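You operate a simulated robot arm through the tools that you are given. There is no shell and no other tool. Be economical: measure what you need, move in short steps, check, and stop when the job is done.

Carry out the task below with a simulated two-armed robot. There is one attempt and no reset: what you move stays moved.

TASK
Let the belt sort its three billets on auto at a 900 C limit, then stop it.
Fine: the black swing arm goes over the belt before the start.

It is judged by the outcome, as a careful person would: the job done as asked, and still so three seconds after it is handed in. It fails if anything else is knocked over, pushed out of place, dropped, spilled or broken.

THE ROBOT
Two 6-joint arms with fingered hands on one trunk, hanging from a carriage that runs on a gantry, over the field with the corners [125.7, -78.7], [126.1, 49.3], [-103.9, 50], [-104.3, -78] (x, y) and turns from -4.52 to 7.487 rad about z. Base frame: it is fixed where the carriage stands at the start and does not move with it; the origin is on the floor, on the carriage's upright axis, x ahead of it, y to its left, z up. Readings come in cm, rad, newtons and seconds.
The left shoulder is at the start at [3, 14.8, 144.2], the right one opposite. With the tool pointing down near the work surface each hand reaches from about 50 to 80 cm from the robot's upright axis, wherever it stands, measured 20 degrees to its own side. Places, roughly: belt limit dial [10, 30, 80]; belt speed dial [10, 10, 80]; belt switch [10, -10, 80]; black jog button [10, -20, 80]; black swing arm [50, 10, 120]; gate dial [10, 20, 80]; green-ended billet (4x4x6 cm) [40, 10, 100]; green-ended billet (4x4x8 cm) [40, 0, 100]; grey-ended billet (4x4x6 cm) [40, -10, 100]; steel belt [40, 40, 100]; yellow bar [30, -80, 100]. Payload 4 kg a hand.
The tool frame of a hand sits at the grasp point between the pads (the TCP): z along the fingers, y along the line on which they close. The tips reach 3 cm beyond it. Largest opening 10.4 cm; the body of the gripper starts 3.5 cm behind the TCP. The gripper is a hand of 5 fingers: y runs from the thumb to the fingers, the wrist lies at [-1.5, -10.4, -17.8] in the tool frame, and closing takes about 1.5 s.
Orientation is that of the tool frame in the base frame, as a unit quaternion [w, x, y, z]. With the fingers straight down and the wrist toward the robot, the tool's x, y and z point along [0, 1, 0], [1, 0, 0] and [0, 0, -1] of the base frame.

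THE INTERFACE
- The arms move only by the tool play_rows. It takes "left_targets", "right_targets" or both (then of equal length, played together; a hand with none holds still); each is a list of rows, each a list of 7 numbers: the shift along the base's x, y, z in units of 50 mm (1.0 is 50 mm), then the turn, a rotation vector about the base's x, y, z in units of 8 degrees (1.0 is 8 degrees), then the opening in per cent of the stroke, from 0 (shut) to 100 (fully open). In form: [[x, y, z, rx, ry, rz, jaw], ...]. A call has 1 to 8 rows; each row shifts and turns the commanded pose from where the row before left it. A call with a number of a shift or a turn outside -1 to 1 is refused whole. Rows are played at 5 a second. More than 5 cm and 0.15 rad between two rows, or a gripper value outside its range, and nothing of the call is played. A pose out of reach is approached as far as the arm can. The call stops where the force on the tool passes 90 N (or 10 N more than at its start, if that is more) or the arm is blocked; 0.2 s more then pass. Each finger travels about 4.5 cm/s and halts on what it meets, pressing with about 27 N; the grip force reading is that of the motor and also rises with nothing between the fingers. The clock runs only during rows and for 0.2 s after the last one: add rows that do not move to give the fingers time. The reply holds the time, the measured pose of the TCP, the force on the tool along the base axes, the opening and the grip force, in the units named above and with some noise, with the torque about the TCP (base axes, N m) and any sound that the robot's microphone picked up, and new pictures: "show" is both (left out), scene, wrist or none (wrist: the cameras of the hands that moved).
- Cameras (640 x 400 px; columns grow to the right, rows downward): "scene" is now at [18.59, 4.51, 170.58]; the picture's right is [0.82, -0.58, -0.01], its down [-0.54, -0.76, -0.35] and it looks along [0.20, 0.29, -0.94] (base axes); focal length 214 px, centre (320, 200). "left" rides on the left gripper at [-6, -8.3, -12] in its tool frame; the picture's right is [-0.79, -0.29, 0.54], its down [0.56, -0.71, 0.44] and it looks along [0.26, 0.65, 0.72] (tool axes); focal length 234 px, centre (320, 200). "right" rides on the right gripper at [6, -8.3, -12] in its tool frame; the picture's right is [-0.79, 0.29, -0.54], its down [-0.56, -0.71, 0.44] and it looks along [-0.26, 0.65, 0.72] (tool axes); focal length 234 px, centre (320, 200). There is no depth. A picture from a camera that has moved, and an enlarged one, comes with that camera's place and axes in the base frame and with its lens.
- move_column(by): slides the trunk up (or, below 0, down) by that many cm; the arms and the scene camera ride with it, the base frame stays. It gives what a move gives, with no picture.
- steer(legs): drives the robot by 1 to 6 legs, each [ahead, left, turn to the left] in cm, cm and rad, along the robot's own axes; the way and the turn of a leg run together, so that a leg with both is an arc; at most 150 cm and 3.142 rad a leg. The arms and the cameras ride along, it lands a little off, and it stops where it bumps. It keeps to its track: a leg is cut to what the track allows. It gives what a move gives, and a new picture of the scene camera.
- grasp_type(shape, hand): the hand has 5 fingers and takes this shape, open, in about a second: jaw (thumb against the fingers, like two jaws); tri (thumb and two fingers); tip (a fingertip pinch); poke (one finger out to press); point (the index stretched); flat (the hand flat); cup (the hand cupped); fist (a fist). The gripper value then closes the fingers along that shape, each until it touches; the sizes above hold for jaw. It gives what a move gives, with no picture.
- turn_head(pan, tilt): turns the head with the scene camera to pan (to the left, within 1.501 rad either way) and tilt (down, from -0.506 to 1.204), counted from straight ahead of the robot. It gives what a move gives, and a new picture of the scene camera.
- zoom(camera, box): a new picture of the part [left, top, right, bottom] of that camera's present view, enlarged. The clock stands still meanwhile.
- job_done(): hands the job in; it is judged then, once.

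Go step by step. Nothing tells you exact positions but the pictures and the camera data: compare them with the known pose of the tool, close in by small moves and look again before you grip or let go. The budget is 120 turns and 260 pictures, counting those below and the enlarged ones. Unless the task says otherwise, let go and move clear before handing in, and close with one line.

The tools are called after "Emit:" as name(argument=value, ...) on one line, values as JSON. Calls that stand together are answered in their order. play_rows: Moves the arms, as the interface text tells. Its arguments: {"type":"object","properties":{"left_targets":{"type":"array","items":{"type":"array","items":{"type":"number"}}},"right_targets":{"type":"array","items":{"type":"array","items":{"type":"number"}}},"show":{"type":"string","enum":["both","scene","wrist","none"]}},"required":[]} The other tools are called the same way: move_column (by) slides the trunk up or down; grasp_type (shape, hand) gives the hand a shape; steer (legs) drives the base; turn_head (pan, tilt) turns the head that bears the scene camera; zoom (camera, box) takes an enlarged picture of a part of a camera's view; job_done () hands the job in.

At the start:

```text
clock: 0.0
left_tool_pos: [23.04, 38.07, 154.71]
left_tcp_rot: [-0.016, 0.683, 0.73, 0.007]
left_ft_force: [0.0, 0.5, -0.3]
left_moment: [-0.01, 0.03, 0.01]
left_finger_gap: 10.36
left_finger_force: 0.0
left_shape: jaw
right_tool_pos: [62.96, 4.09, 146.2]
right_tcp_rot: [-0.001, 0.705, 0.709, -0.006]
right_ft_force: [-0.1, 0.5, 0.3]
right_moment: [-0.02, 0.0, -0.02]
right_finger_gap: 10.35
right_finger_force: 0.0
right_shape: jaw
trunk travel left (down, up): [-61.5, 18.5]
robot x, y, heading: [-0.39, -0.11, 0.009]
head pan, tilt: [0.949, 1.201]
```

scene: 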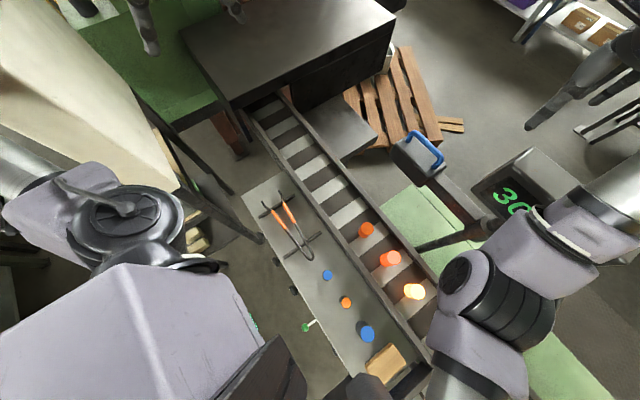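
right: 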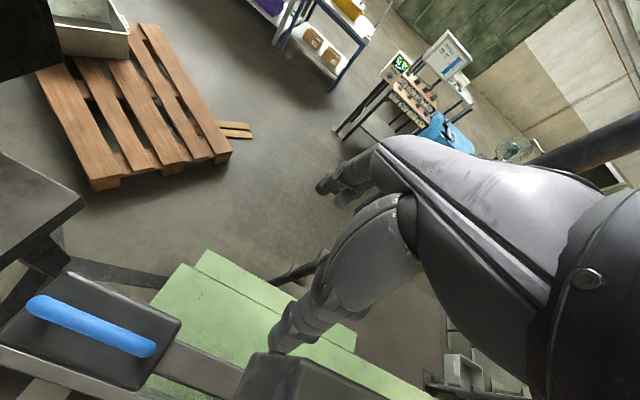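
left: 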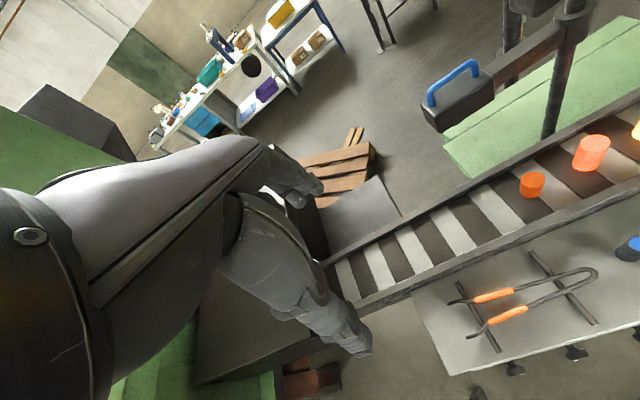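

I see a steel belt with three glowing billets, a bench with knobs on its robot-side front edge, and a black swing arm with a blue handle behind the belt. I'll look around for closer views first.

Emit:
zoom(camera="scene", box=[220, 180, 460, 400])

Emit:
zoom(camera="scene", box=[370, 100, 570, 260])

Emit:
turn_head(pan=0.0, tilt=1.2)

```text
1.82 times, centred on (340, 290) of scene
camera zoom: at [18.59, 4.51, 170.58], right [0.82, -0.58, -0.01], down [-0.54, -0.76, -0.35], along [0.2, 0.29, -0.94], focal length 390 px, centre (284, 36)
```

zoom: 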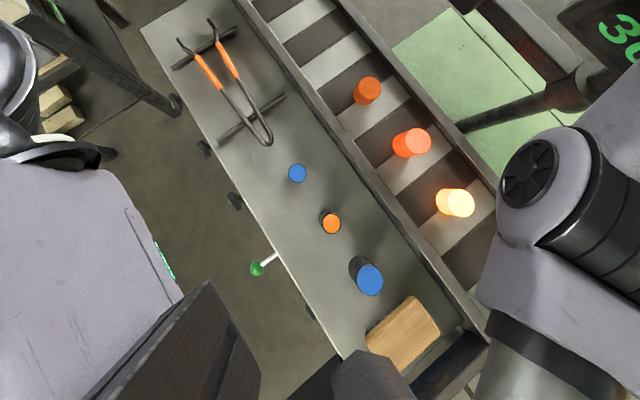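

```text
2.50 times, centred on (470, 180) of scene
camera zoom: at [18.59, 4.51, 170.58], right [0.82, -0.58, -0.01], down [-0.54, -0.76, -0.35], along [0.2, 0.29, -0.94], focal length 536 px, centre (-55, 250)
```

zoom: 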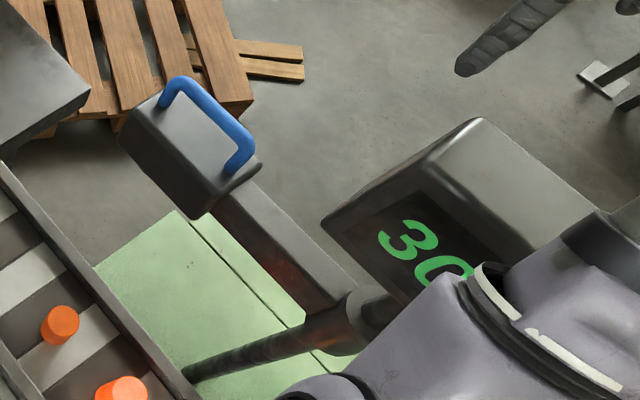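

```text
clock: 1.2
left_tool_pos: [23.21, 38.41, 154.84]
left_tcp_rot: [-0.016, 0.68, 0.733, 0.011]
left_ft_force: [-0.3, -0.7, 0.0]
left_moment: [-0.01, -0.02, -0.04]
left_finger_gap: 10.39
left_finger_force: 0.1
left_shape: jaw
right_tool_pos: [63.32, 4.48, 146.53]
right_tcp_rot: [-0.001, 0.704, 0.71, -0.003]
right_ft_force: [-0.8, -0.7, -0.2]
right_moment: [-0.03, 0.01, 0.0]
right_finger_gap: 10.35
right_finger_force: 0.0
right_shape: jaw
trunk travel left (down, up): [-61.5, 18.5]
robot x, y, heading: [-0.22, 0.08, 0.012]
head pan, tilt: [0.0, 1.201]
camera scene: at [21.16, 0.12, 170.53], right [0.01, -1.0, 0.0], down [-0.93, -0.01, -0.36], along [0.36, 0.0, -0.93], focal length 214 px, centre (320, 200)
```

scene: 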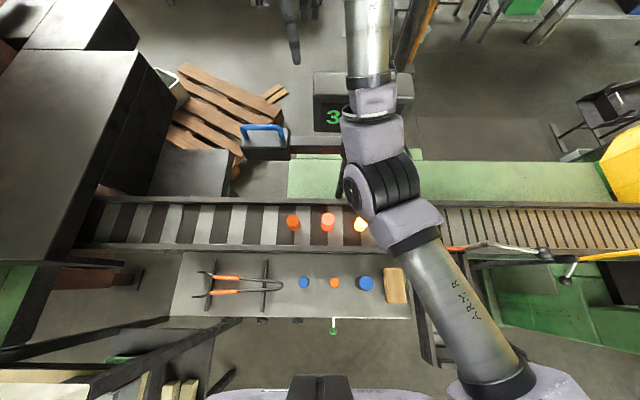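

The right arm hides the pivot of the swing arm and the right end of the bench. I'll back the robot off to see the control panel face.

Emit:
steer(legs=[[-60, 0, 0]])

Emit:
turn_head(pan=0.0, tilt=0.8)

```text
clock: 4.7
left_tool_pos: [-37.65, 37.93, 155.15]
left_tcp_rot: [-0.014, 0.678, 0.735, 0.012]
left_ft_force: [-0.5, 0.4, 0.8]
left_moment: [-0.02, 0.0, 0.0]
left_finger_gap: 10.36
left_finger_force: 0.0
left_shape: jaw
right_tool_pos: [2.55, 4.43, 146.97]
right_tcp_rot: [0.0, 0.701, 0.714, 0.0]
right_ft_force: [1.5, -0.8, 0.1]
right_moment: [-0.03, 0.01, 0.02]
right_finger_gap: 10.37
right_finger_force: 0.0
right_shape: jaw
trunk travel left (down, up): [-61.5, 18.5]
robot x, y, heading: [-61.11, -0.74, 0.018]
head pan, tilt: [0.0, 1.201]
camera scene: at [-39.58, -0.28, 170.72], right [0.02, -1.0, 0.0], down [-0.93, -0.02, -0.36], along [0.36, 0.01, -0.93], focal length 214 px, centre (320, 200)
```

scene: 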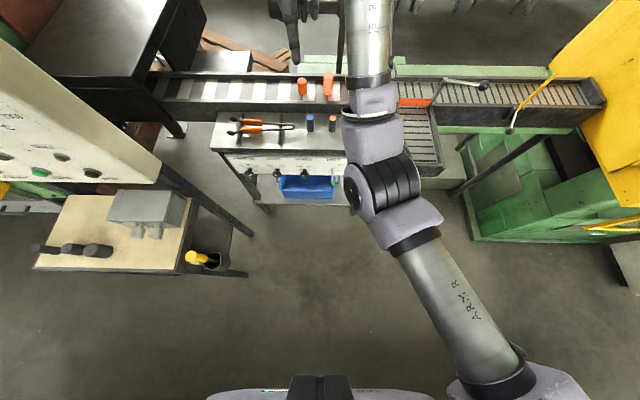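

```text
clock: 5.5
left_tool_pos: [-37.7, 37.88, 155.24]
left_tcp_rot: [-0.015, 0.679, 0.734, 0.012]
left_ft_force: [0.0, 0.2, -0.6]
left_moment: [-0.03, -0.05, 0.01]
left_finger_gap: 10.36
left_finger_force: 0.0
left_shape: jaw
right_tool_pos: [2.57, 4.43, 146.9]
right_tcp_rot: [0.0, 0.701, 0.713, 0.0]
right_ft_force: [-0.6, 0.5, 0.0]
right_moment: [0.01, 0.02, 0.01]
right_finger_gap: 10.36
right_finger_force: 0.1
right_shape: jaw
trunk travel left (down, up): [-61.5, 18.5]
robot x, y, heading: [-61.11, -0.78, 0.015]
head pan, tilt: [0.0, 0.799]
camera scene: at [-37.1, -0.24, 173.48], right [0.02, -1.0, 0.0], down [-0.72, -0.01, -0.7], along [0.7, 0.01, -0.72], focal length 214 px, centre (320, 200)
```

scene: 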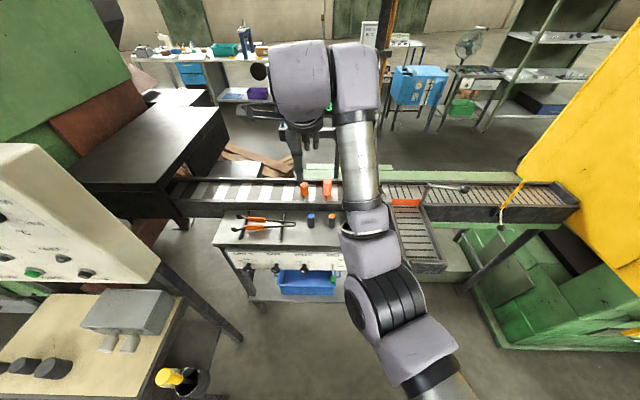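

The panel face is partly visible; I'll swing the right arm to the right out of the way and zoom in.

Emit:
play_rows(right_targets=[[0, -1, 0, 0, 0, 0, 100], [0, -1, 0, 0, 0, 0, 100], [0, -1, 0, 0, 0, 0, 100], [0, -1, 0, 0, 0, 0, 100], [0, -1, 0, 0, 0, 0, 100], [0, -1, 0, 0, 0, 0, 100], [0, -1, 0, 0, 0, 0, 100]], show="scene")

Emit:
zoom(camera="scene", box=[200, 170, 400, 300])

Emit:
zoom(camera="scene", box=[220, 220, 360, 300])

```text
clock: 7.1
left_tool_pos: [-37.71, 37.86, 155.03]
left_tcp_rot: [-0.014, 0.678, 0.735, 0.011]
left_ft_force: [-0.4, 0.4, 0.6]
left_moment: [0.01, 0.0, 0.01]
left_finger_gap: 10.36
left_finger_force: 0.1
left_shape: jaw
right_tool_pos: [4.01, 0.07, 146.66]
right_tcp_rot: [0.003, 0.714, 0.7, -0.001]
right_ft_force: [0.3, -0.8, 0.0]
right_moment: [-0.08, 0.0, -0.01]
right_finger_gap: 10.39
right_finger_force: 0.1
right_shape: jaw
right hand out of reach, approached as far as the arm can: row 1, 2, 3, 4, 5, 6, 7
trunk travel left (down, up): [-61.5, 18.5]
robot x, y, heading: [-60.96, -0.59, 0.021]
head pan, tilt: [0.0, 0.799]
camera scene: at [-37.1, -0.24, 173.49], right [0.02, -1.0, 0.0], down [-0.72, -0.01, -0.7], along [0.7, 0.01, -0.72], focal length 214 px, centre (320, 200)
```

scene: 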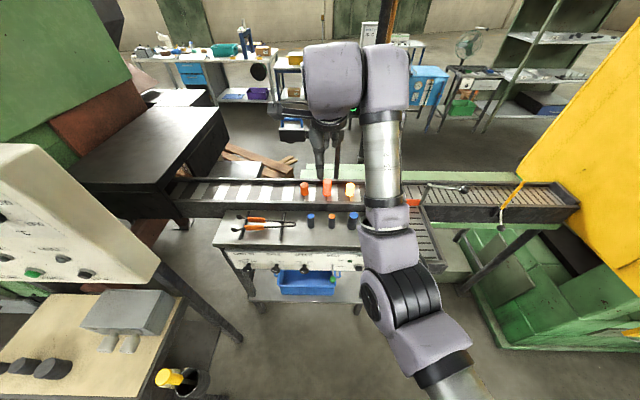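

```text
3.08 times, centred on (300, 235) of scene
camera zoom: at [-37.1, -0.24, 173.49], right [0.02, -1.0, 0.0], down [-0.72, -0.01, -0.7], along [0.7, 0.01, -0.72], focal length 660 px, centre (382, 92)
```

zoom: 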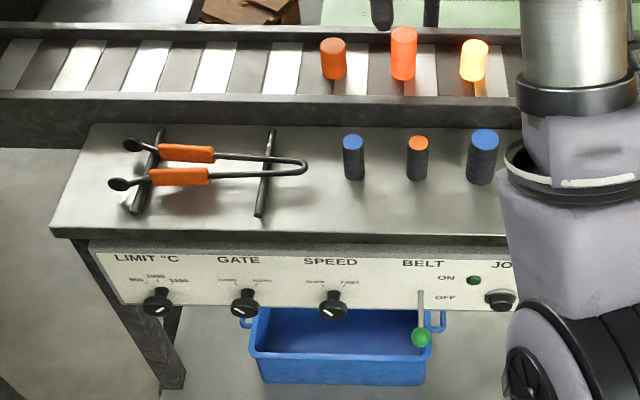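

```text
4.57 times, centred on (290, 260) of scene
camera zoom: at [-37.1, -0.24, 173.49], right [0.02, -1.0, 0.0], down [-0.72, -0.01, -0.7], along [0.7, 0.01, -0.72], focal length 980 px, centre (457, -74)
```

zoom: 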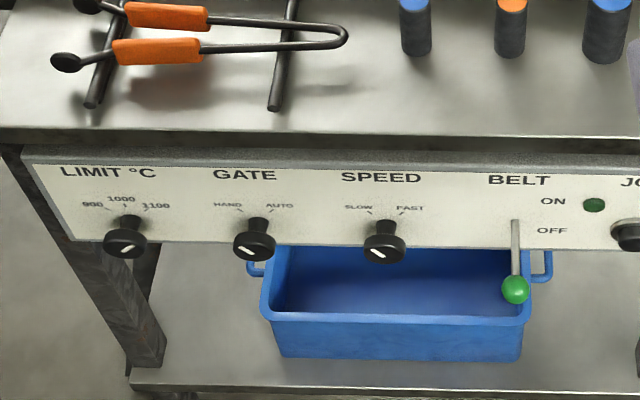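

The panel reads LIMIT (900/1000/1100), GATE (HAND/AUTO), SPEED (SLOW/FAST), a BELT lever (ON up, OFF down now) and JOG. I'll back off and lower the trunk to read the knobs head-on.

Emit:
steer(legs=[[-34, 0, 0]])

Emit:
move_column(by=-50)

Emit:
turn_head(pan=0.0, tilt=0.4)

Emit:
zoom(camera="scene", box=[220, 130, 420, 260])

```text
clock: 9.4
left_tool_pos: [-72.38, 37.18, 155.03]
left_tcp_rot: [-0.014, 0.68, 0.733, 0.012]
left_ft_force: [0.0, -0.2, 0.2]
left_moment: [0.02, -0.01, 0.01]
left_finger_gap: 10.35
left_finger_force: 0.0
left_shape: jaw
right_tool_pos: [-30.87, -0.64, 146.69]
right_tcp_rot: [0.003, 0.715, 0.699, 0.0]
right_ft_force: [1.2, -0.2, -0.5]
right_moment: [0.02, 0.01, 0.01]
right_finger_gap: 10.37
right_finger_force: 0.1
right_shape: jaw
trunk travel left (down, up): [-61.5, 18.5]
robot x, y, heading: [-96.35, -1.25, 0.02]
head pan, tilt: [0.0, 0.799]
camera scene: at [-71.95, -0.89, 173.49], right [0.02, -1.0, 0.0], down [-0.72, -0.01, -0.7], along [0.7, 0.01, -0.72], focal length 214 px, centre (320, 200)
```

scene: 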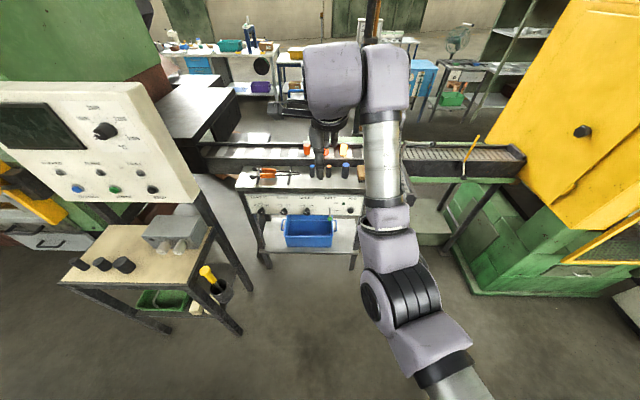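

```text
refused: -50 is not a number from -40 to 40
```

```text
clock: 10.3
left_tool_pos: [-72.34, 37.24, 155.06]
left_tcp_rot: [-0.014, 0.68, 0.733, 0.012]
left_ft_force: [0.5, -0.3, -0.6]
left_moment: [-0.02, -0.01, -0.03]
left_finger_gap: 10.36
left_finger_force: 0.1
left_shape: jaw
right_tool_pos: [-30.77, -0.71, 146.72]
right_tcp_rot: [0.003, 0.715, 0.699, -0.001]
right_ft_force: [0.4, 0.3, -0.4]
right_moment: [-0.02, 0.02, 0.02]
right_finger_gap: 10.35
right_finger_force: 0.0
right_shape: jaw
trunk travel left (down, up): [-61.5, 18.5]
robot x, y, heading: [-95.87, -1.4, 0.018]
head pan, tilt: [0.0, 0.4]
camera scene: at [-70.75, -0.87, 176.99], right [0.02, -1.0, 0.0], down [-0.39, -0.01, -0.92], along [0.92, 0.01, -0.39], focal length 214 px, centre (320, 200)
```

scene: 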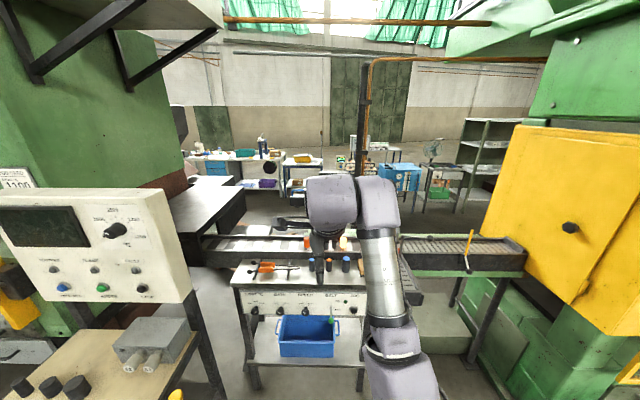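

```text
3.08 times, centred on (320, 195) of scene
camera zoom: at [-70.75, -0.87, 176.99], right [0.02, -1.0, 0.0], down [-0.39, -0.01, -0.92], along [0.92, 0.01, -0.39], focal length 660 px, centre (320, 215)
```

zoom: 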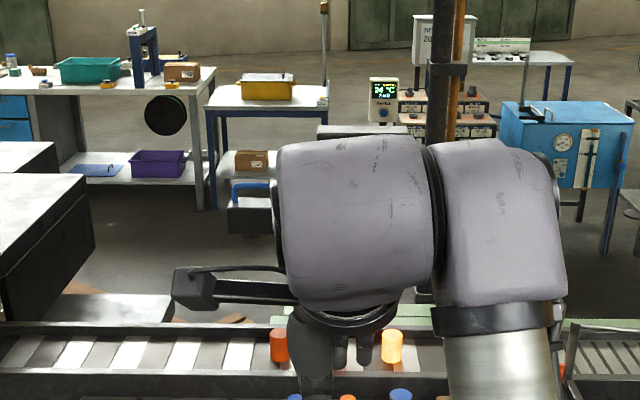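

Emit:
move_column(by=-40)

Emit:
zoom(camera="scene", box=[220, 180, 400, 290])

```text
clock: 14.1
left_tool_pos: [-72.47, 37.28, 115.12]
left_tcp_rot: [-0.014, 0.679, 0.734, 0.012]
left_ft_force: [-0.2, -0.4, 0.0]
left_moment: [-0.01, -0.02, 0.01]
left_finger_gap: 10.38
left_finger_force: 0.1
left_shape: jaw
right_tool_pos: [-30.83, -0.77, 106.85]
right_tcp_rot: [0.003, 0.715, 0.699, -0.001]
right_ft_force: [-0.8, 0.9, 0.5]
right_moment: [-0.01, 0.01, 0.0]
right_finger_gap: 10.37
right_finger_force: 0.0
right_shape: jaw
trunk travel left (down, up): [-21.5, 58.5]
robot x, y, heading: [-95.82, -1.17, 0.02]
head pan, tilt: [0.0, 0.4]
```

```text
3.56 times, centred on (310, 235) of scene
camera zoom: at [-70.75, -0.87, 137.0], right [0.02, -1.0, 0.0], down [-0.39, -0.01, -0.92], along [0.92, 0.01, -0.39], focal length 763 px, centre (356, 76)
```

zoom: 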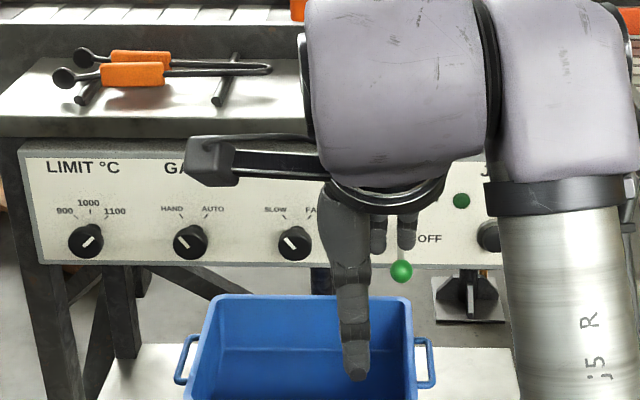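

Emit:
zoom(camera="scene", box=[230, 225, 310, 265])

```text
8.00 times, centred on (270, 245) of scene
camera zoom: at [-70.75, -0.87, 137.0], right [0.02, -1.0, 0.0], down [-0.39, -0.01, -0.92], along [0.92, 0.01, -0.39], focal length 1716 px, centre (720, -160)
```

zoom: 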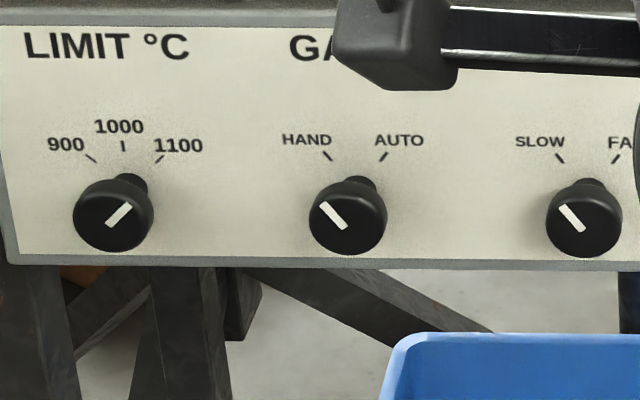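

Limit is at 1100, gate at HAND, speed at SLOW; triangulation puts the knob faces near x=7.7, z=81, at y=33.4, 20.4 and 7.4, and the lever ball near [4.5,-5.6,79.5]. I'll bring the left hand to a forward-pointing pose and pull the right hand back.

Emit:
play_rows(left_targets=[[0.5, -0.27, -0.3, 0, -1, 0, 60], [0.5, -0.27, -0.3, 0, -1, 0, 60], [0.5, -0.27, -0.3, 0, -1, 0, 60], [0.5, -0.27, -0.5, 0, -1, 0, 60], [0.5, -0.27, -0.5, 0, -1, 0, 60], [0.5, -0.27, -0.5, 0, -1, 0, 60]], right_targets=[[-0.6, 0, 0, 0, 0, 0, 100], [-0.6, -0.2, 0, 0, 0, 0, 100], [-0.6, -0.2, 0, 0, 0, 0, 100], [-0.6, -0.3, 0, 0, 0, 0, 100], [-0.6, -0.3, 0, 0, 0, 0, 100], [-0.6, -0.3, 0, 0, 0, 0, 100]], show="none")

Emit:
play_rows(left_targets=[[0.5, -0.27, -0.6, 0, -1, 0, 60], [0.5, -0.27, -0.6, 0, -1, 0, 60], [0.5, -0.27, -0.6, 0, -1, 0, 60], [0.5, -0.27, -0.6, 0, -1, 0, 60], [0.5, -0.27, -0.6, 0, -1, 0, 60], [0.5, -0.27, -0.6, 0, -0.25, 0, 60], [0, 0, 0, 0, 0, 0, 60]], show="both")

```text
clock: 15.5
left_tool_pos: [-49.41, 32.66, 114.68]
left_tcp_rot: [0.287, 0.616, 0.675, 0.286]
left_ft_force: [0.7, -0.2, 0.2]
left_moment: [-0.01, -0.01, 0.04]
left_finger_gap: 6.26
left_finger_force: 0.1
left_shape: jaw
left hand out of reach, approached as far as the arm can: row 1, 2, 3, 4, 5, 6
right_tool_pos: [-32.93, 0.56, 107.49]
right_tcp_rot: [-0.001, 0.717, 0.697, 0.001]
right_ft_force: [-0.5, -0.8, -0.3]
right_moment: [0.01, -0.01, -0.01]
right_finger_gap: 10.35
right_finger_force: 0.0
right_shape: jaw
right hand out of reach, approached as far as the arm can: row 1, 2, 3, 4, 5, 6
trunk travel left (down, up): [-21.5, 58.5]
robot x, y, heading: [-95.79, -1.67, 0.018]
head pan, tilt: [0.0, 0.4]
```

```text
clock: 17.1
left_tool_pos: [-38.6, 30.03, 98.66]
left_tcp_rot: [0.507, 0.473, 0.528, 0.491]
left_ft_force: [0.1, -0.7, 0.0]
left_moment: [0.0, 0.02, -0.03]
left_finger_gap: 6.27
left_finger_force: 0.1
left_shape: jaw
left hand out of reach, approached as far as the arm can: row 5, 6
right_tool_pos: [-32.97, 0.81, 107.61]
right_tcp_rot: [-0.001, 0.717, 0.698, 0.001]
right_ft_force: [0.5, 0.1, 0.1]
right_moment: [-0.01, 0.02, -0.02]
right_finger_gap: 10.37
right_finger_force: 0.1
right_shape: jaw
trunk travel left (down, up): [-21.5, 58.5]
robot x, y, heading: [-95.83, -1.34, 0.015]
head pan, tilt: [0.0, 0.4]
camera scene: at [-70.75, -0.85, 137.0], right [0.02, -1.0, 0.0], down [-0.39, -0.01, -0.92], along [0.92, 0.01, -0.39], focal length 214 px, centre (320, 200)
camera left: at [-50.42, 23.02, 90.96], right [0.57, -0.79, -0.23], down [0.41, 0.52, -0.75], along [0.71, 0.33, 0.62], focal length 234 px, centre (320, 200)
```

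scene: 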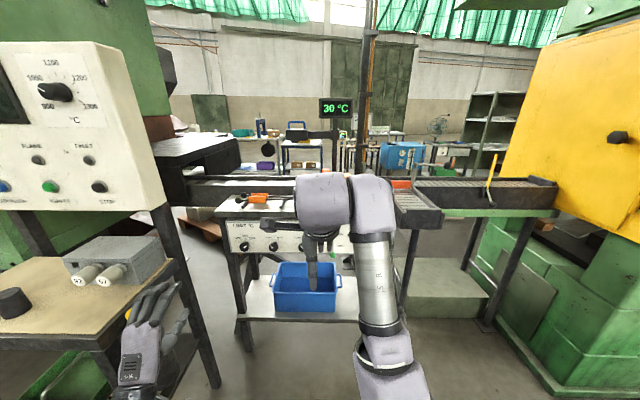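
left: 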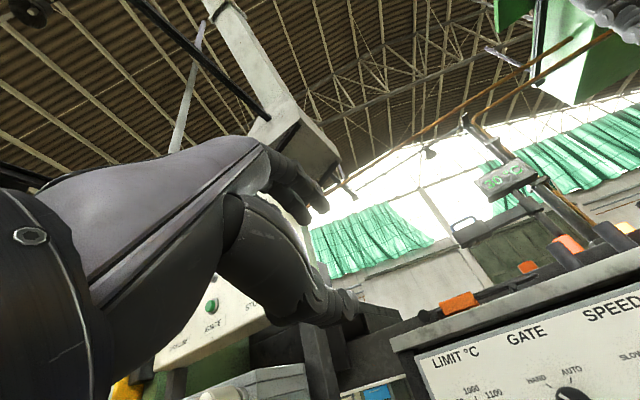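

Emit:
play_rows(right_targets=[[-0.4, 0, 0, 0, 0, 0, 100], [-0.4, 0, 0, 0, 0, 0, 100]], left_targets=[[0, -0.4, -0.4, 0, 0, 0, 60], [0, -0.4, -0.4, 0, 0, 0, 60]], show="none")

```text
clock: 17.7
left_tool_pos: [-39.66, 29.92, 97.52]
left_tcp_rot: [0.509, 0.474, 0.527, 0.489]
left_ft_force: [0.2, 0.3, 0.3]
left_moment: [0.0, 0.01, 0.02]
left_finger_gap: 6.26
left_finger_force: 0.1
left_shape: jaw
left hand out of reach, approached as far as the arm can: row 1, 2
right_tool_pos: [-33.62, 2.36, 107.46]
right_tcp_rot: [0.003, 0.715, 0.699, 0.0]
right_ft_force: [-0.5, 0.3, 0.5]
right_moment: [0.0, 0.02, -0.01]
right_finger_gap: 10.35
right_finger_force: 0.2
right_shape: jaw
right hand out of reach, approached as far as the arm can: row 1, 2
trunk travel left (down, up): [-21.5, 58.5]
robot x, y, heading: [-96.02, -1.35, 0.011]
head pan, tilt: [0.0, 0.4]
```

Emit:
play_rows(right_targets=[[0, 1, 0, 0, 0, 0, 100], [0, 1, 0, 0, 0, 0, 100], [0, 1, 0, 0, 0, 0, 100], [0, 1, 0, 0, 0, 0, 100]], left_targets=[[-1, 0, 0, 0, 0, 0, 60], [-1, 0, 0, 0, 0, 0, 60], [0, 0, 0, 0, 0, 0, 60], [0, 0, 0, 0, 0, 0, 60]], show="none")

```text
clock: 18.7
left_tool_pos: [-49.22, 30.74, 98.6]
left_tcp_rot: [0.508, 0.473, 0.529, 0.488]
left_ft_force: [0.2, -0.3, 1.7]
left_moment: [0.02, 0.05, 0.01]
left_finger_gap: 6.25
left_finger_force: 0.1
left_shape: jaw
left hand out of reach, approached as far as the arm can: row 1
right_tool_pos: [-29.99, 7.28, 108.3]
right_tcp_rot: [0.002, 0.715, 0.699, -0.002]
right_ft_force: [-0.1, -1.0, -0.2]
right_moment: [-0.01, -0.02, 0.03]
right_finger_gap: 10.41
right_finger_force: 0.0
right_shape: jaw
right hand out of reach, approached as far as the arm can: row 1, 2, 3, 4
trunk travel left (down, up): [-21.5, 58.5]
robot x, y, heading: [-96.36, -1.2, 0.015]
head pan, tilt: [0.0, 0.4]
```

Emit:
play_rows(right_targets=[[0, -0.5, -1, 0, 0, 0, 100], [0, -0.5, -1, 0, 0, 0, 100], [0, -0.5, -1, 0, 0, 0, 100], [0, -0.5, -1, 0, 0, 0, 100], [0, -0.5, -1, 0, 0, 0, 100]], left_targets=[[0, 0, -1, 0, 0, 0, 60], [0, 0, -1, 0, 0, 0, 60], [0, 0, -1, 0, 0, 0, 60], [0, 0, 0, 0, 0, 0, 60], [0, 0, 0, 0, 0, 0, 60]], show="scene")

```text
refused: row 1 steps farther than a row can; nothing moved
```

Emit:
play_rows(right_targets=[[0, -0.3, -0.9, 0, 0, 0, 100], [0, -0.3, -0.9, 0, 0, 0, 100], [0, -0.3, -0.9, 0, 0, 0, 100], [0, -0.3, -0.9, 0, 0, 0, 100], [0, -0.3, -0.9, 0, 0, 0, 100]], left_targets=[[0, 0, -0.9, 0, 0, 0, 60], [0, 0, -0.9, 0, 0, 0, 60], [0, 0, -0.9, 0, 0, 0, 60], [0, 0, 0, 0, 0, 0, 60], [0, 0, 0, 0, 0, 0, 60]], show="scene")

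```text
clock: 19.9
left_tool_pos: [-49.42, 36.15, 91.91]
left_tcp_rot: [0.507, 0.48, 0.528, 0.483]
left_ft_force: [-0.6, -0.3, 0.9]
left_moment: [-0.01, -0.02, 0.02]
left_finger_gap: 6.23
left_finger_force: 0.0
left_shape: jaw
left hand out of reach, approached as far as the arm can: row 1, 2, 3
right_tool_pos: [-28.49, 0.81, 86.39]
right_tcp_rot: [0.001, 0.717, 0.697, 0.0]
right_ft_force: [0.1, -0.2, 0.4]
right_moment: [0.04, 0.0, 0.02]
right_finger_gap: 10.38
right_finger_force: 0.1
right_shape: jaw
right hand out of reach, approached as far as the arm can: row 4, 5
trunk travel left (down, up): [-21.5, 58.5]
robot x, y, heading: [-96.03, -1.38, 0.016]
head pan, tilt: [0.0, 0.4]
camera scene: at [-70.79, -0.89, 137.0], right [0.02, -1.0, 0.0], down [-0.39, -0.01, -0.92], along [0.92, 0.01, -0.39], focal length 214 px, centre (320, 200)
```

scene: 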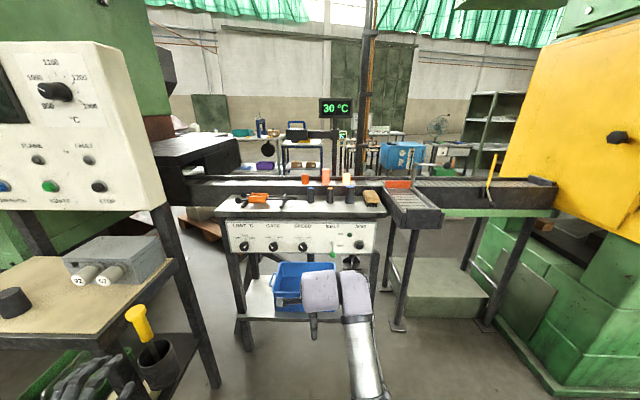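

The right arm is now low and the view is clear; let me zoom on the belt and swing arm.

Emit:
zoom(camera="scene", box=[210, 80, 460, 260])

Emit:
zoom(camera="scene", box=[270, 90, 390, 200])

```text
2.22 times, centred on (335, 170) of scene
camera zoom: at [-70.79, -0.89, 137.0], right [0.02, -1.0, 0.0], down [-0.39, -0.01, -0.92], along [0.92, 0.01, -0.39], focal length 477 px, centre (287, 267)
```

zoom: 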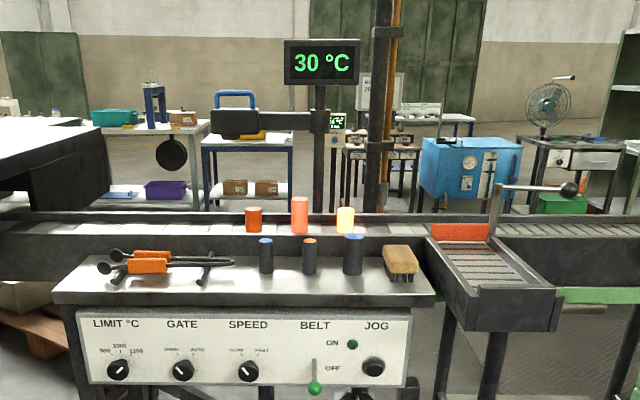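

```text
3.64 times, centred on (330, 145) of scene
camera zoom: at [-70.79, -0.89, 137.0], right [0.02, -1.0, 0.0], down [-0.39, -0.01, -0.92], along [0.92, 0.01, -0.39], focal length 780 px, centre (284, 400)
```

zoom: 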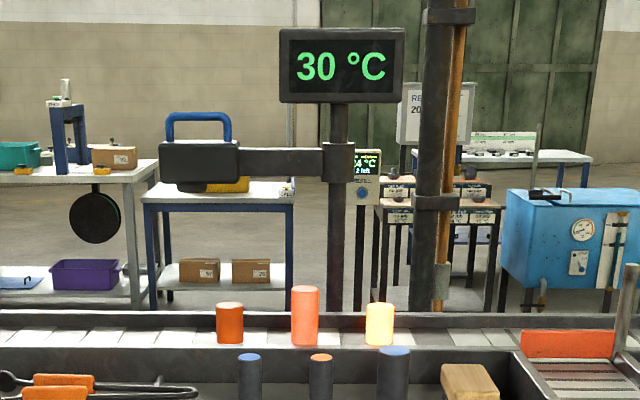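

The swing arm's head sits near [54,14,123] on a post near [54,-7], and the billets are at x≈38, y≈8, -2.5 and -14. I'll now find a reachable forward-pointing posture for the hands before approaching the dials.

Emit:
play_rows(left_targets=[[0.7, -0.6, 0, 0, 0, 0, 60], [0.7, -0.6, 0, 0, 0, 0, 60], [0.7, -0.6, 0, 0, 0, 0, 60], [0, 0, -0.9, 0, 0, 0, 60], [0, 0, -0.9, 0, 0, 0, 60], [0, 0, -0.9, 0, 0, 0, 60]], right_targets=[[-0.3, -0.7, 0, 0, -1, 0, 60], [-0.3, -0.7, 0, 0, -1, 0, 60], [-0.3, -0.7, 0, 0, -1, 0, 60], [-0.3, -0.7, 0, 0, -1, 0, 60], [-0.3, -0.7, 0, 0, -1, 0, 60], [-0.3, -0.7, 0, 0, -1, 0, 60]], show="none")

```text
clock: 21.3
left_tool_pos: [-39.27, 30.69, 93.87]
left_tcp_rot: [0.492, 0.488, 0.526, 0.493]
left_ft_force: [0.7, 0.4, -0.2]
left_moment: [0.05, 0.01, 0.02]
left_finger_gap: 6.24
left_finger_force: 0.0
left_shape: jaw
left hand out of reach, approached as far as the arm can: row 1, 2, 3, 4, 5, 6
right_tool_pos: [-22.99, -10.29, 82.46]
right_tcp_rot: [0.294, 0.661, 0.628, 0.286]
right_ft_force: [-0.6, 0.9, 0.8]
right_moment: [-0.01, -0.03, 0.0]
right_finger_gap: 6.28
right_finger_force: 0.0
right_shape: jaw
right hand out of reach, approached as far as the arm can: row 1, 2, 3, 4, 5, 6
trunk travel left (down, up): [-21.5, 58.5]
robot x, y, heading: [-95.9, -1.38, 0.015]
head pan, tilt: [0.0, 0.4]
```

Emit:
play_rows(left_targets=[[-0.5, 0, 0.5, 0, 0, 0, 60], [-0.5, 0, 0.5, 0, 0, 0, 60], [0, 0, 1, 0, 0, 0, 60], [0, 0, 1, 0, 0, 0, 60], [0, -1, 0, 0, 0, 0, 60], [0, -1, 0, 0, 0, 0, 60]], right_targets=[[0, 0, 0.5, 0, 0, 0, 60], [0, 0, 0.5, 0, 0, 0, 60], [0, 0, 0.5, 0, 0, 0, 60], [0, 0, 0.5, 0, -1, 0, 60], [0, 0, 0.5, 0, -1, 0, 60], [0, 0, 0.5, 0, -1, 0, 60]], show="scene")

```text
clock: 22.7
left_tool_pos: [-44.34, 24.98, 109.47]
left_tcp_rot: [0.509, 0.474, 0.528, 0.488]
left_ft_force: [-0.2, 0.1, 0.5]
left_moment: [-0.03, -0.01, -0.04]
left_finger_gap: 6.23
left_finger_force: 0.1
left_shape: jaw
left hand out of reach, approached as far as the arm can: row 1, 6
right_tool_pos: [-19.86, -8.48, 96.11]
right_tcp_rot: [0.413, 0.579, 0.564, 0.42]
right_ft_force: [-0.6, 0.4, 0.6]
right_moment: [0.01, 0.02, 0.0]
right_finger_gap: 6.28
right_finger_force: 0.1
right_shape: jaw
right hand out of reach, approached as far as the arm can: row 1, 2, 3
trunk travel left (down, up): [-21.5, 58.5]
robot x, y, heading: [-95.63, -1.22, 0.015]
head pan, tilt: [0.0, 0.4]
camera scene: at [-70.84, -0.75, 136.97], right [0.02, -1.0, 0.0], down [-0.39, 0.0, -0.92], along [0.92, 0.01, -0.39], focal length 214 px, centre (320, 200)
```

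scene: 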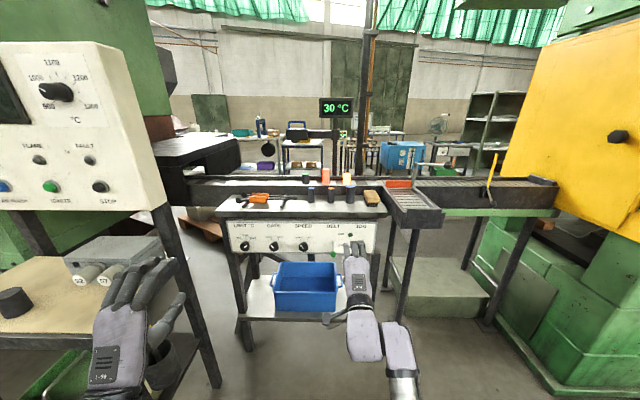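

Emit:
play_rows(left_targets=[[0.9, 0, 0, 0, 0, 0, 60], [0.9, 0, 0, 0, 0, 0, 60], [0.9, 0, 0, 0, 0, 0, 60], [0, 0, 0, 0, 0, 0, 60]], right_targets=[[-0.5, 0, 0.5, 0, -1, 0, 60], [-0.5, 0, 0.5, 0, -1, 0, 60], [-0.5, 0, 0, 0, -0.5, 0, 60], [-0.5, 0, 0, 0, 0, 0, 60]], show="none")

Emit:
move_column(by=-18)

```text
clock: 23.7
left_tool_pos: [-35.45, 30.0, 110.4]
left_tcp_rot: [0.509, 0.473, 0.528, 0.488]
left_ft_force: [-0.2, -0.1, -0.8]
left_moment: [0.02, -0.01, 0.0]
left_finger_gap: 6.27
left_finger_force: 0.0
left_shape: jaw
left hand out of reach, approached as far as the arm can: row 1, 2, 3
right_tool_pos: [-29.93, -8.96, 100.99]
right_tcp_rot: [0.506, 0.498, 0.483, 0.514]
right_ft_force: [0.7, -0.6, -0.4]
right_moment: [-0.01, 0.02, 0.03]
right_finger_gap: 6.25
right_finger_force: 0.1
right_shape: jaw
trunk travel left (down, up): [-21.5, 58.5]
robot x, y, heading: [-95.85, -1.43, 0.021]
head pan, tilt: [0.0, 0.4]
```

```text
clock: 25.7
left_tool_pos: [-35.34, 30.07, 92.36]
left_tcp_rot: [0.509, 0.473, 0.528, 0.489]
left_ft_force: [-0.1, -0.5, 0.6]
left_moment: [0.02, 0.02, -0.04]
left_finger_gap: 6.23
left_finger_force: 0.0
left_shape: jaw
right_tool_pos: [-29.67, -8.73, 83.14]
right_tcp_rot: [0.505, 0.497, 0.483, 0.514]
right_ft_force: [-0.6, -0.1, 0.3]
right_moment: [0.03, 0.02, -0.05]
right_finger_gap: 6.25
right_finger_force: 0.0
right_shape: jaw
trunk travel left (down, up): [-3.5, 76.5]
robot x, y, heading: [-96.05, -1.69, 0.016]
head pan, tilt: [0.0, 0.4]
```

The right hand points straight forward at panel height, so it will do the dials. I'll test its reach leftwards while raising the left hand out of the way.

Emit:
play_rows(right_targets=[[0, 0, 0, 0, 0, 0, 60], [0, 0, 0, 0, 0, 0, 60], [0, 0, 0, 0, 0, 0, 60], [0, 0.9, 0, 0, 0, 0, 60], [0, 0.9, 0, 0, 0, 0, 60], [0, 0.9, 0, 0, 0, 0, 60]], left_targets=[[-0.5, 0, 0.8, 0, 0, 0, 60], [-0.5, 0, 0.8, 0, 0, 0, 60], [-0.5, 0, 0.8, 0, 0, 0, 60], [-0.5, 0, 0.8, 0, 0, 0, 60], [0, 0, 0.8, 0, 0, 0, 60], [0, 0, 0.8, 0, 0, 0, 60]], show="none")

```text
clock: 27.3
left_tool_pos: [-45.35, 29.95, 116.55]
left_tcp_rot: [0.508, 0.473, 0.528, 0.489]
left_ft_force: [0.0, -0.5, -0.5]
left_moment: [-0.03, 0.0, 0.0]
left_finger_gap: 6.22
left_finger_force: 0.0
left_shape: jaw
right_tool_pos: [-28.53, -5.86, 81.13]
right_tcp_rot: [0.548, 0.478, 0.5, 0.47]
right_ft_force: [-0.4, -0.3, 0.2]
right_moment: [-0.02, -0.02, 0.0]
right_finger_gap: 6.27
right_finger_force: 0.1
right_shape: jaw
right hand out of reach, approached as far as the arm can: row 5, 6
trunk travel left (down, up): [-3.5, 76.5]
robot x, y, heading: [-96.25, -1.29, 0.013]
head pan, tilt: [0.0, 0.4]
stopped in row 6 (right hand): the arm was blocked; the commanded pose is now the measured one
```

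Emit:
play_rows(right_targets=[[-0.7, -0.6, 0, 0, 0, 0, 60], [-0.8, -0.5, 0, 0, 0, 0, 60], [-0.9, 0, 0, 0, 0, 0, 60], [-0.9, 0, 0, 0, 0, 0, 60], [-0.9, 0, 0, 0, 0, 0, 60], [-0.9, 0, 0, 0, 0, 0, 60]], left_targets=[[0, 0, -0.95, 0, 0, 0, 60], [0, 0, -0.95, 0, 0, 0, 60], [0, 0, -0.95, 0, 0, 0, 60], [0, 0, -0.95, 0, 0, 0, 60], [0, 0, -0.95, 0, 0, 0, 60], [0, 0, -0.95, 0, 0, 0, 60]], show="scene")

```text
clock: 28.3
left_tool_pos: [-45.34, 29.8, 98.56]
left_tcp_rot: [0.508, 0.473, 0.528, 0.489]
left_ft_force: [-0.5, -0.9, -1.0]
left_moment: [0.01, 0.0, 0.0]
left_finger_gap: 6.23
left_finger_force: 0.0
left_shape: jaw
right_tool_pos: [-32.9, -10.53, 87.93]
right_tcp_rot: [0.637, 0.4, 0.455, 0.476]
right_ft_force: [0.1, -0.7, 1.3]
right_moment: [0.02, 0.01, 0.0]
right_finger_gap: 6.25
right_finger_force: 0.0
right_shape: jaw
right hand out of reach, approached as far as the arm can: row 1, 2, 3, 4
trunk travel left (down, up): [-3.5, 76.5]
robot x, y, heading: [-96.35, -1.34, 0.016]
head pan, tilt: [0.0, 0.4]
stopped in row 4 (right hand): the arm was blocked; the commanded pose is now the measured one
camera scene: at [-70.72, -0.94, 119.01], right [0.01, -1.0, 0.0], down [-0.39, -0.01, -0.92], along [0.92, 0.01, -0.39], focal length 214 px, centre (320, 200)
```

scene: 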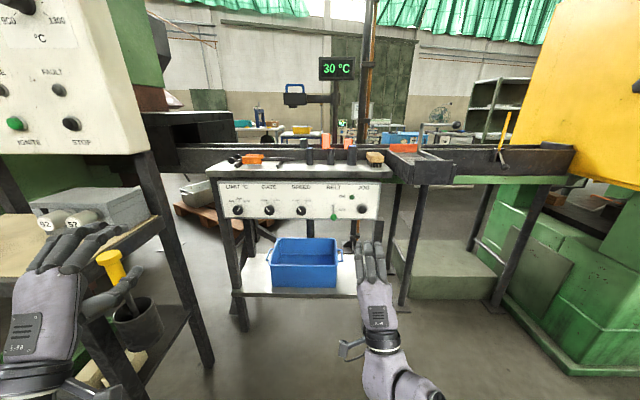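

Emit:
play_rows(right_targets=[[0, -0.5, 0.7, 0, 0, 0, 60], [0, -0.5, 0.7, 0, 0, 0, 60], [-0.3, -0.8, 0, 0, 0, 0, 60], [-0.3, -0.8, 0, 0, 0, 0, 60], [-0.3, -0.8, 0, 0, 0, 0, 60], [-0.6, -0.5, 0, 0, 0, 0, 60], [-0.9, 0, 0, 0, 0, 0, 60]], left_targets=[[0, 0, -0.95, 0, 0, 0, 60], [0, 0, -0.95, 0, 0, 0, 60], [0, 0, -0.95, 0, 0, 0, 60], [0, 0, -0.45, 0, 0, 0, 60], [0, 0, 0, 0, 0, 0, 60], [0, 0, 0, 0, 0, 0, 60], [0, 0, 0, 0, 0, 0, 60]], show="none")

```text
clock: 29.9
left_tool_pos: [-45.51, 30.08, 81.9]
left_tcp_rot: [0.508, 0.474, 0.528, 0.489]
left_ft_force: [-0.8, -0.1, -0.8]
left_moment: [0.03, 0.03, -0.06]
left_finger_gap: 6.23
left_finger_force: 0.0
left_shape: jaw
right_tool_pos: [-45.01, -28.93, 94.69]
right_tcp_rot: [0.634, 0.403, 0.456, 0.478]
right_ft_force: [-0.3, 0.6, -0.5]
right_moment: [0.05, -0.03, -0.04]
right_finger_gap: 6.23
right_finger_force: 0.0
right_shape: jaw
right hand out of reach, approached as far as the arm can: row 7
trunk travel left (down, up): [-3.5, 76.5]
robot x, y, heading: [-96.04, -1.44, 0.013]
head pan, tilt: [0.0, 0.4]
```

Both hands are now in a workable region. I'll drive forward so the left hand comes in front of the limit dial.

Emit:
steer(legs=[[42, 3, 0]])

Emit:
zoom(camera="left", box=[0, 0, 640, 400])

Emit:
turn_head(pan=0.7, tilt=0.75)

```text
clock: 32.4
left_tool_pos: [-4.99, 33.47, 82.06]
left_tcp_rot: [0.509, 0.471, 0.528, 0.489]
left_ft_force: [-0.7, 0.2, -0.5]
left_moment: [-0.01, -0.01, 0.02]
left_finger_gap: 6.23
left_finger_force: 0.1
left_shape: jaw
right_tool_pos: [-4.44, -25.33, 94.72]
right_tcp_rot: [0.634, 0.401, 0.456, 0.479]
right_ft_force: [0.4, -0.2, 0.5]
right_moment: [0.02, 0.05, 0.03]
right_finger_gap: 6.26
right_finger_force: 0.1
right_shape: jaw
trunk travel left (down, up): [-3.5, 76.5]
robot x, y, heading: [-55.37, 2.44, 0.015]
head pan, tilt: [0.0, 0.4]
stopped in leg 1: the robot was blocked; the commanded pose is now the measured one
camera scene: at [-30.36, 2.68, 118.96], right [0.02, -1.0, 0.0], down [-0.39, -0.01, -0.92], along [0.92, 0.02, -0.39], focal length 214 px, centre (320, 200)
```

scene: 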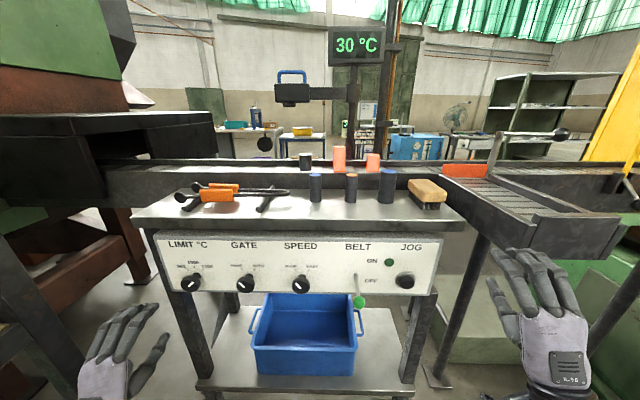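

```text
1.00 times, centred on (320, 200) of left (not enlarged: the box is as wide or as high as the picture)
camera zoom: at [-16.82, 26.33, 74.41], right [0.57, -0.79, -0.23], down [0.41, 0.52, -0.75], along [0.71, 0.33, 0.62], focal length 234 px, centre (320, 200)
```

zoom: 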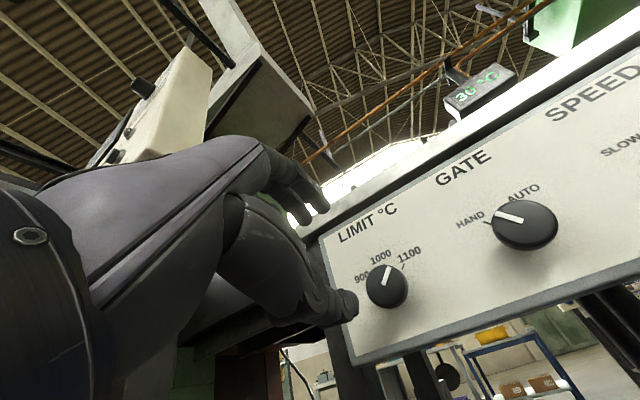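

```text
clock: 33.5
left_tool_pos: [-4.97, 33.37, 82.08]
left_tcp_rot: [0.509, 0.472, 0.529, 0.489]
left_ft_force: [-0.1, 1.0, 0.1]
left_moment: [-0.03, -0.01, 0.0]
left_finger_gap: 6.25
left_finger_force: 0.1
left_shape: jaw
right_tool_pos: [-4.54, -25.4, 94.85]
right_tcp_rot: [0.634, 0.4, 0.457, 0.479]
right_ft_force: [0.1, 0.0, 0.2]
right_moment: [-0.02, 0.02, -0.01]
right_finger_gap: 6.24
right_finger_force: 0.1
right_shape: jaw
trunk travel left (down, up): [-3.5, 76.5]
robot x, y, heading: [-55.72, 2.13, 0.017]
head pan, tilt: [0.7, 0.75]
camera scene: at [-33.37, 7.94, 115.86], right [0.66, -0.75, 0.0], down [-0.51, -0.45, -0.73], along [0.55, 0.48, -0.68], focal length 214 px, centre (320, 200)
```

scene: 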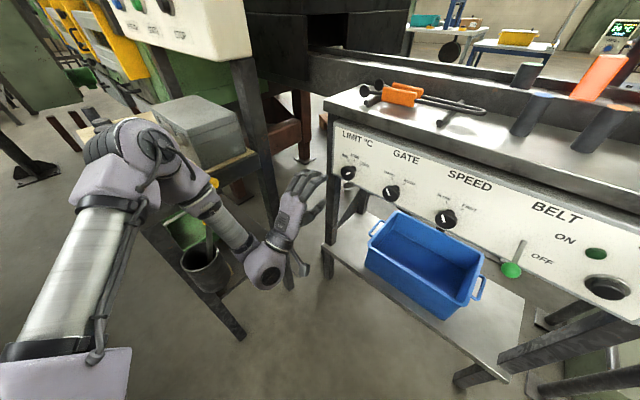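

The drive was stopped near its end; I'll check whether the left elbow touches the side bench.

Emit:
zoom(camera="scene", box=[60, 80, 340, 280])

Emit:
turn_head(pan=1.1, tilt=0.8)

```text
2.00 times, centred on (200, 180) of scene
camera zoom: at [-33.37, 7.94, 115.86], right [0.66, -0.75, 0.0], down [-0.51, -0.45, -0.73], along [0.55, 0.48, -0.68], focal length 429 px, centre (560, 240)
```

zoom: 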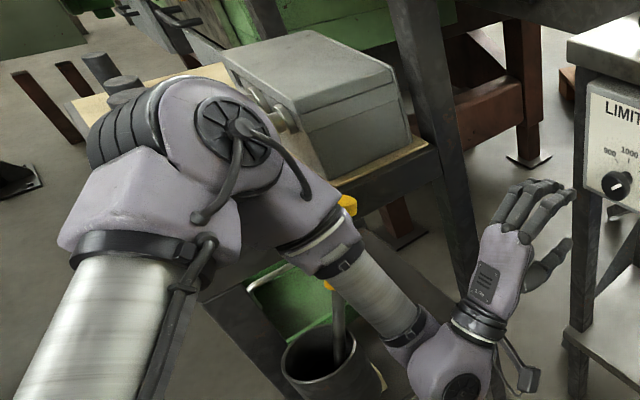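

```text
clock: 34.4
left_tool_pos: [-4.91, 33.46, 82.03]
left_tcp_rot: [0.509, 0.472, 0.528, 0.489]
left_ft_force: [0.1, 0.2, 0.8]
left_moment: [0.0, 0.02, 0.01]
left_finger_gap: 6.24
left_finger_force: 0.1
left_shape: jaw
right_tool_pos: [-4.34, -25.44, 94.83]
right_tcp_rot: [0.633, 0.401, 0.457, 0.48]
right_ft_force: [-0.6, -0.1, 0.4]
right_moment: [-0.02, 0.02, 0.01]
right_finger_gap: 6.25
right_finger_force: 0.0
right_shape: jaw
trunk travel left (down, up): [-3.5, 76.5]
robot x, y, heading: [-55.18, 2.14, 0.019]
head pan, tilt: [1.1, 0.799]
camera scene: at [-36.07, 9.73, 115.47], right [0.9, -0.44, 0.0], down [-0.32, -0.64, -0.7], along [0.31, 0.63, -0.72], focal length 214 px, centre (320, 200)
```

scene: 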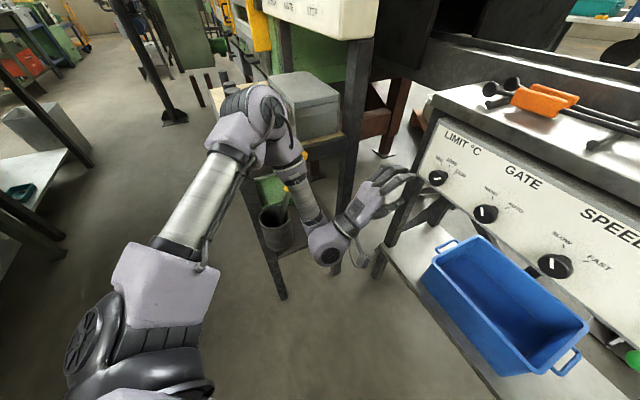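

The left elbow seems to have met the items on the side bench. I'll back straight off gently and check nothing moved.

Emit:
steer(legs=[[-10, -2, 0]])

Emit:
zoom(camera="scene", box=[180, 40, 420, 260])

```text
clock: 35.5
left_tool_pos: [-14.39, 31.46, 82.14]
left_tcp_rot: [0.51, 0.471, 0.528, 0.489]
left_ft_force: [-0.6, 0.2, 0.1]
left_moment: [-0.02, -0.01, -0.05]
left_finger_gap: 6.25
left_finger_force: 0.1
left_shape: jaw
right_tool_pos: [-14.13, -27.48, 94.86]
right_tcp_rot: [0.633, 0.402, 0.456, 0.479]
right_ft_force: [0.2, -0.4, 0.6]
right_moment: [-0.03, -0.01, 0.0]
right_finger_gap: 6.27
right_finger_force: 0.0
right_shape: jaw
trunk travel left (down, up): [-3.5, 76.5]
robot x, y, heading: [-64.95, -0.27, 0.017]
head pan, tilt: [1.1, 0.799]
camera scene: at [-45.66, 7.61, 115.5], right [0.9, -0.44, 0.0], down [-0.32, -0.64, -0.7], along [0.31, 0.63, -0.72], focal length 214 px, centre (320, 200)
```

scene: 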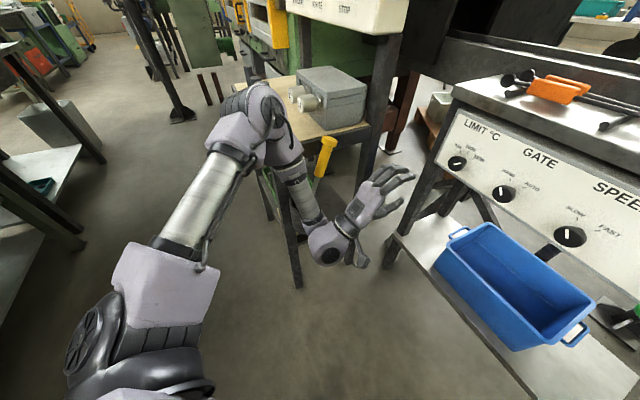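

```text
1.82 times, centred on (300, 150) of scene
camera zoom: at [-45.66, 7.61, 115.5], right [0.9, -0.44, 0.0], down [-0.32, -0.64, -0.7], along [0.31, 0.63, -0.72], focal length 390 px, centre (356, 291)
```

zoom: 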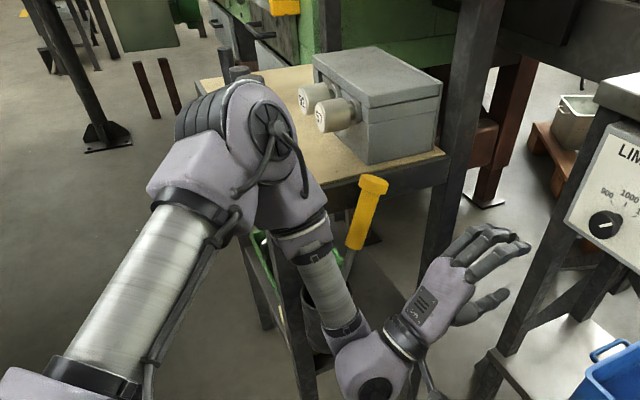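

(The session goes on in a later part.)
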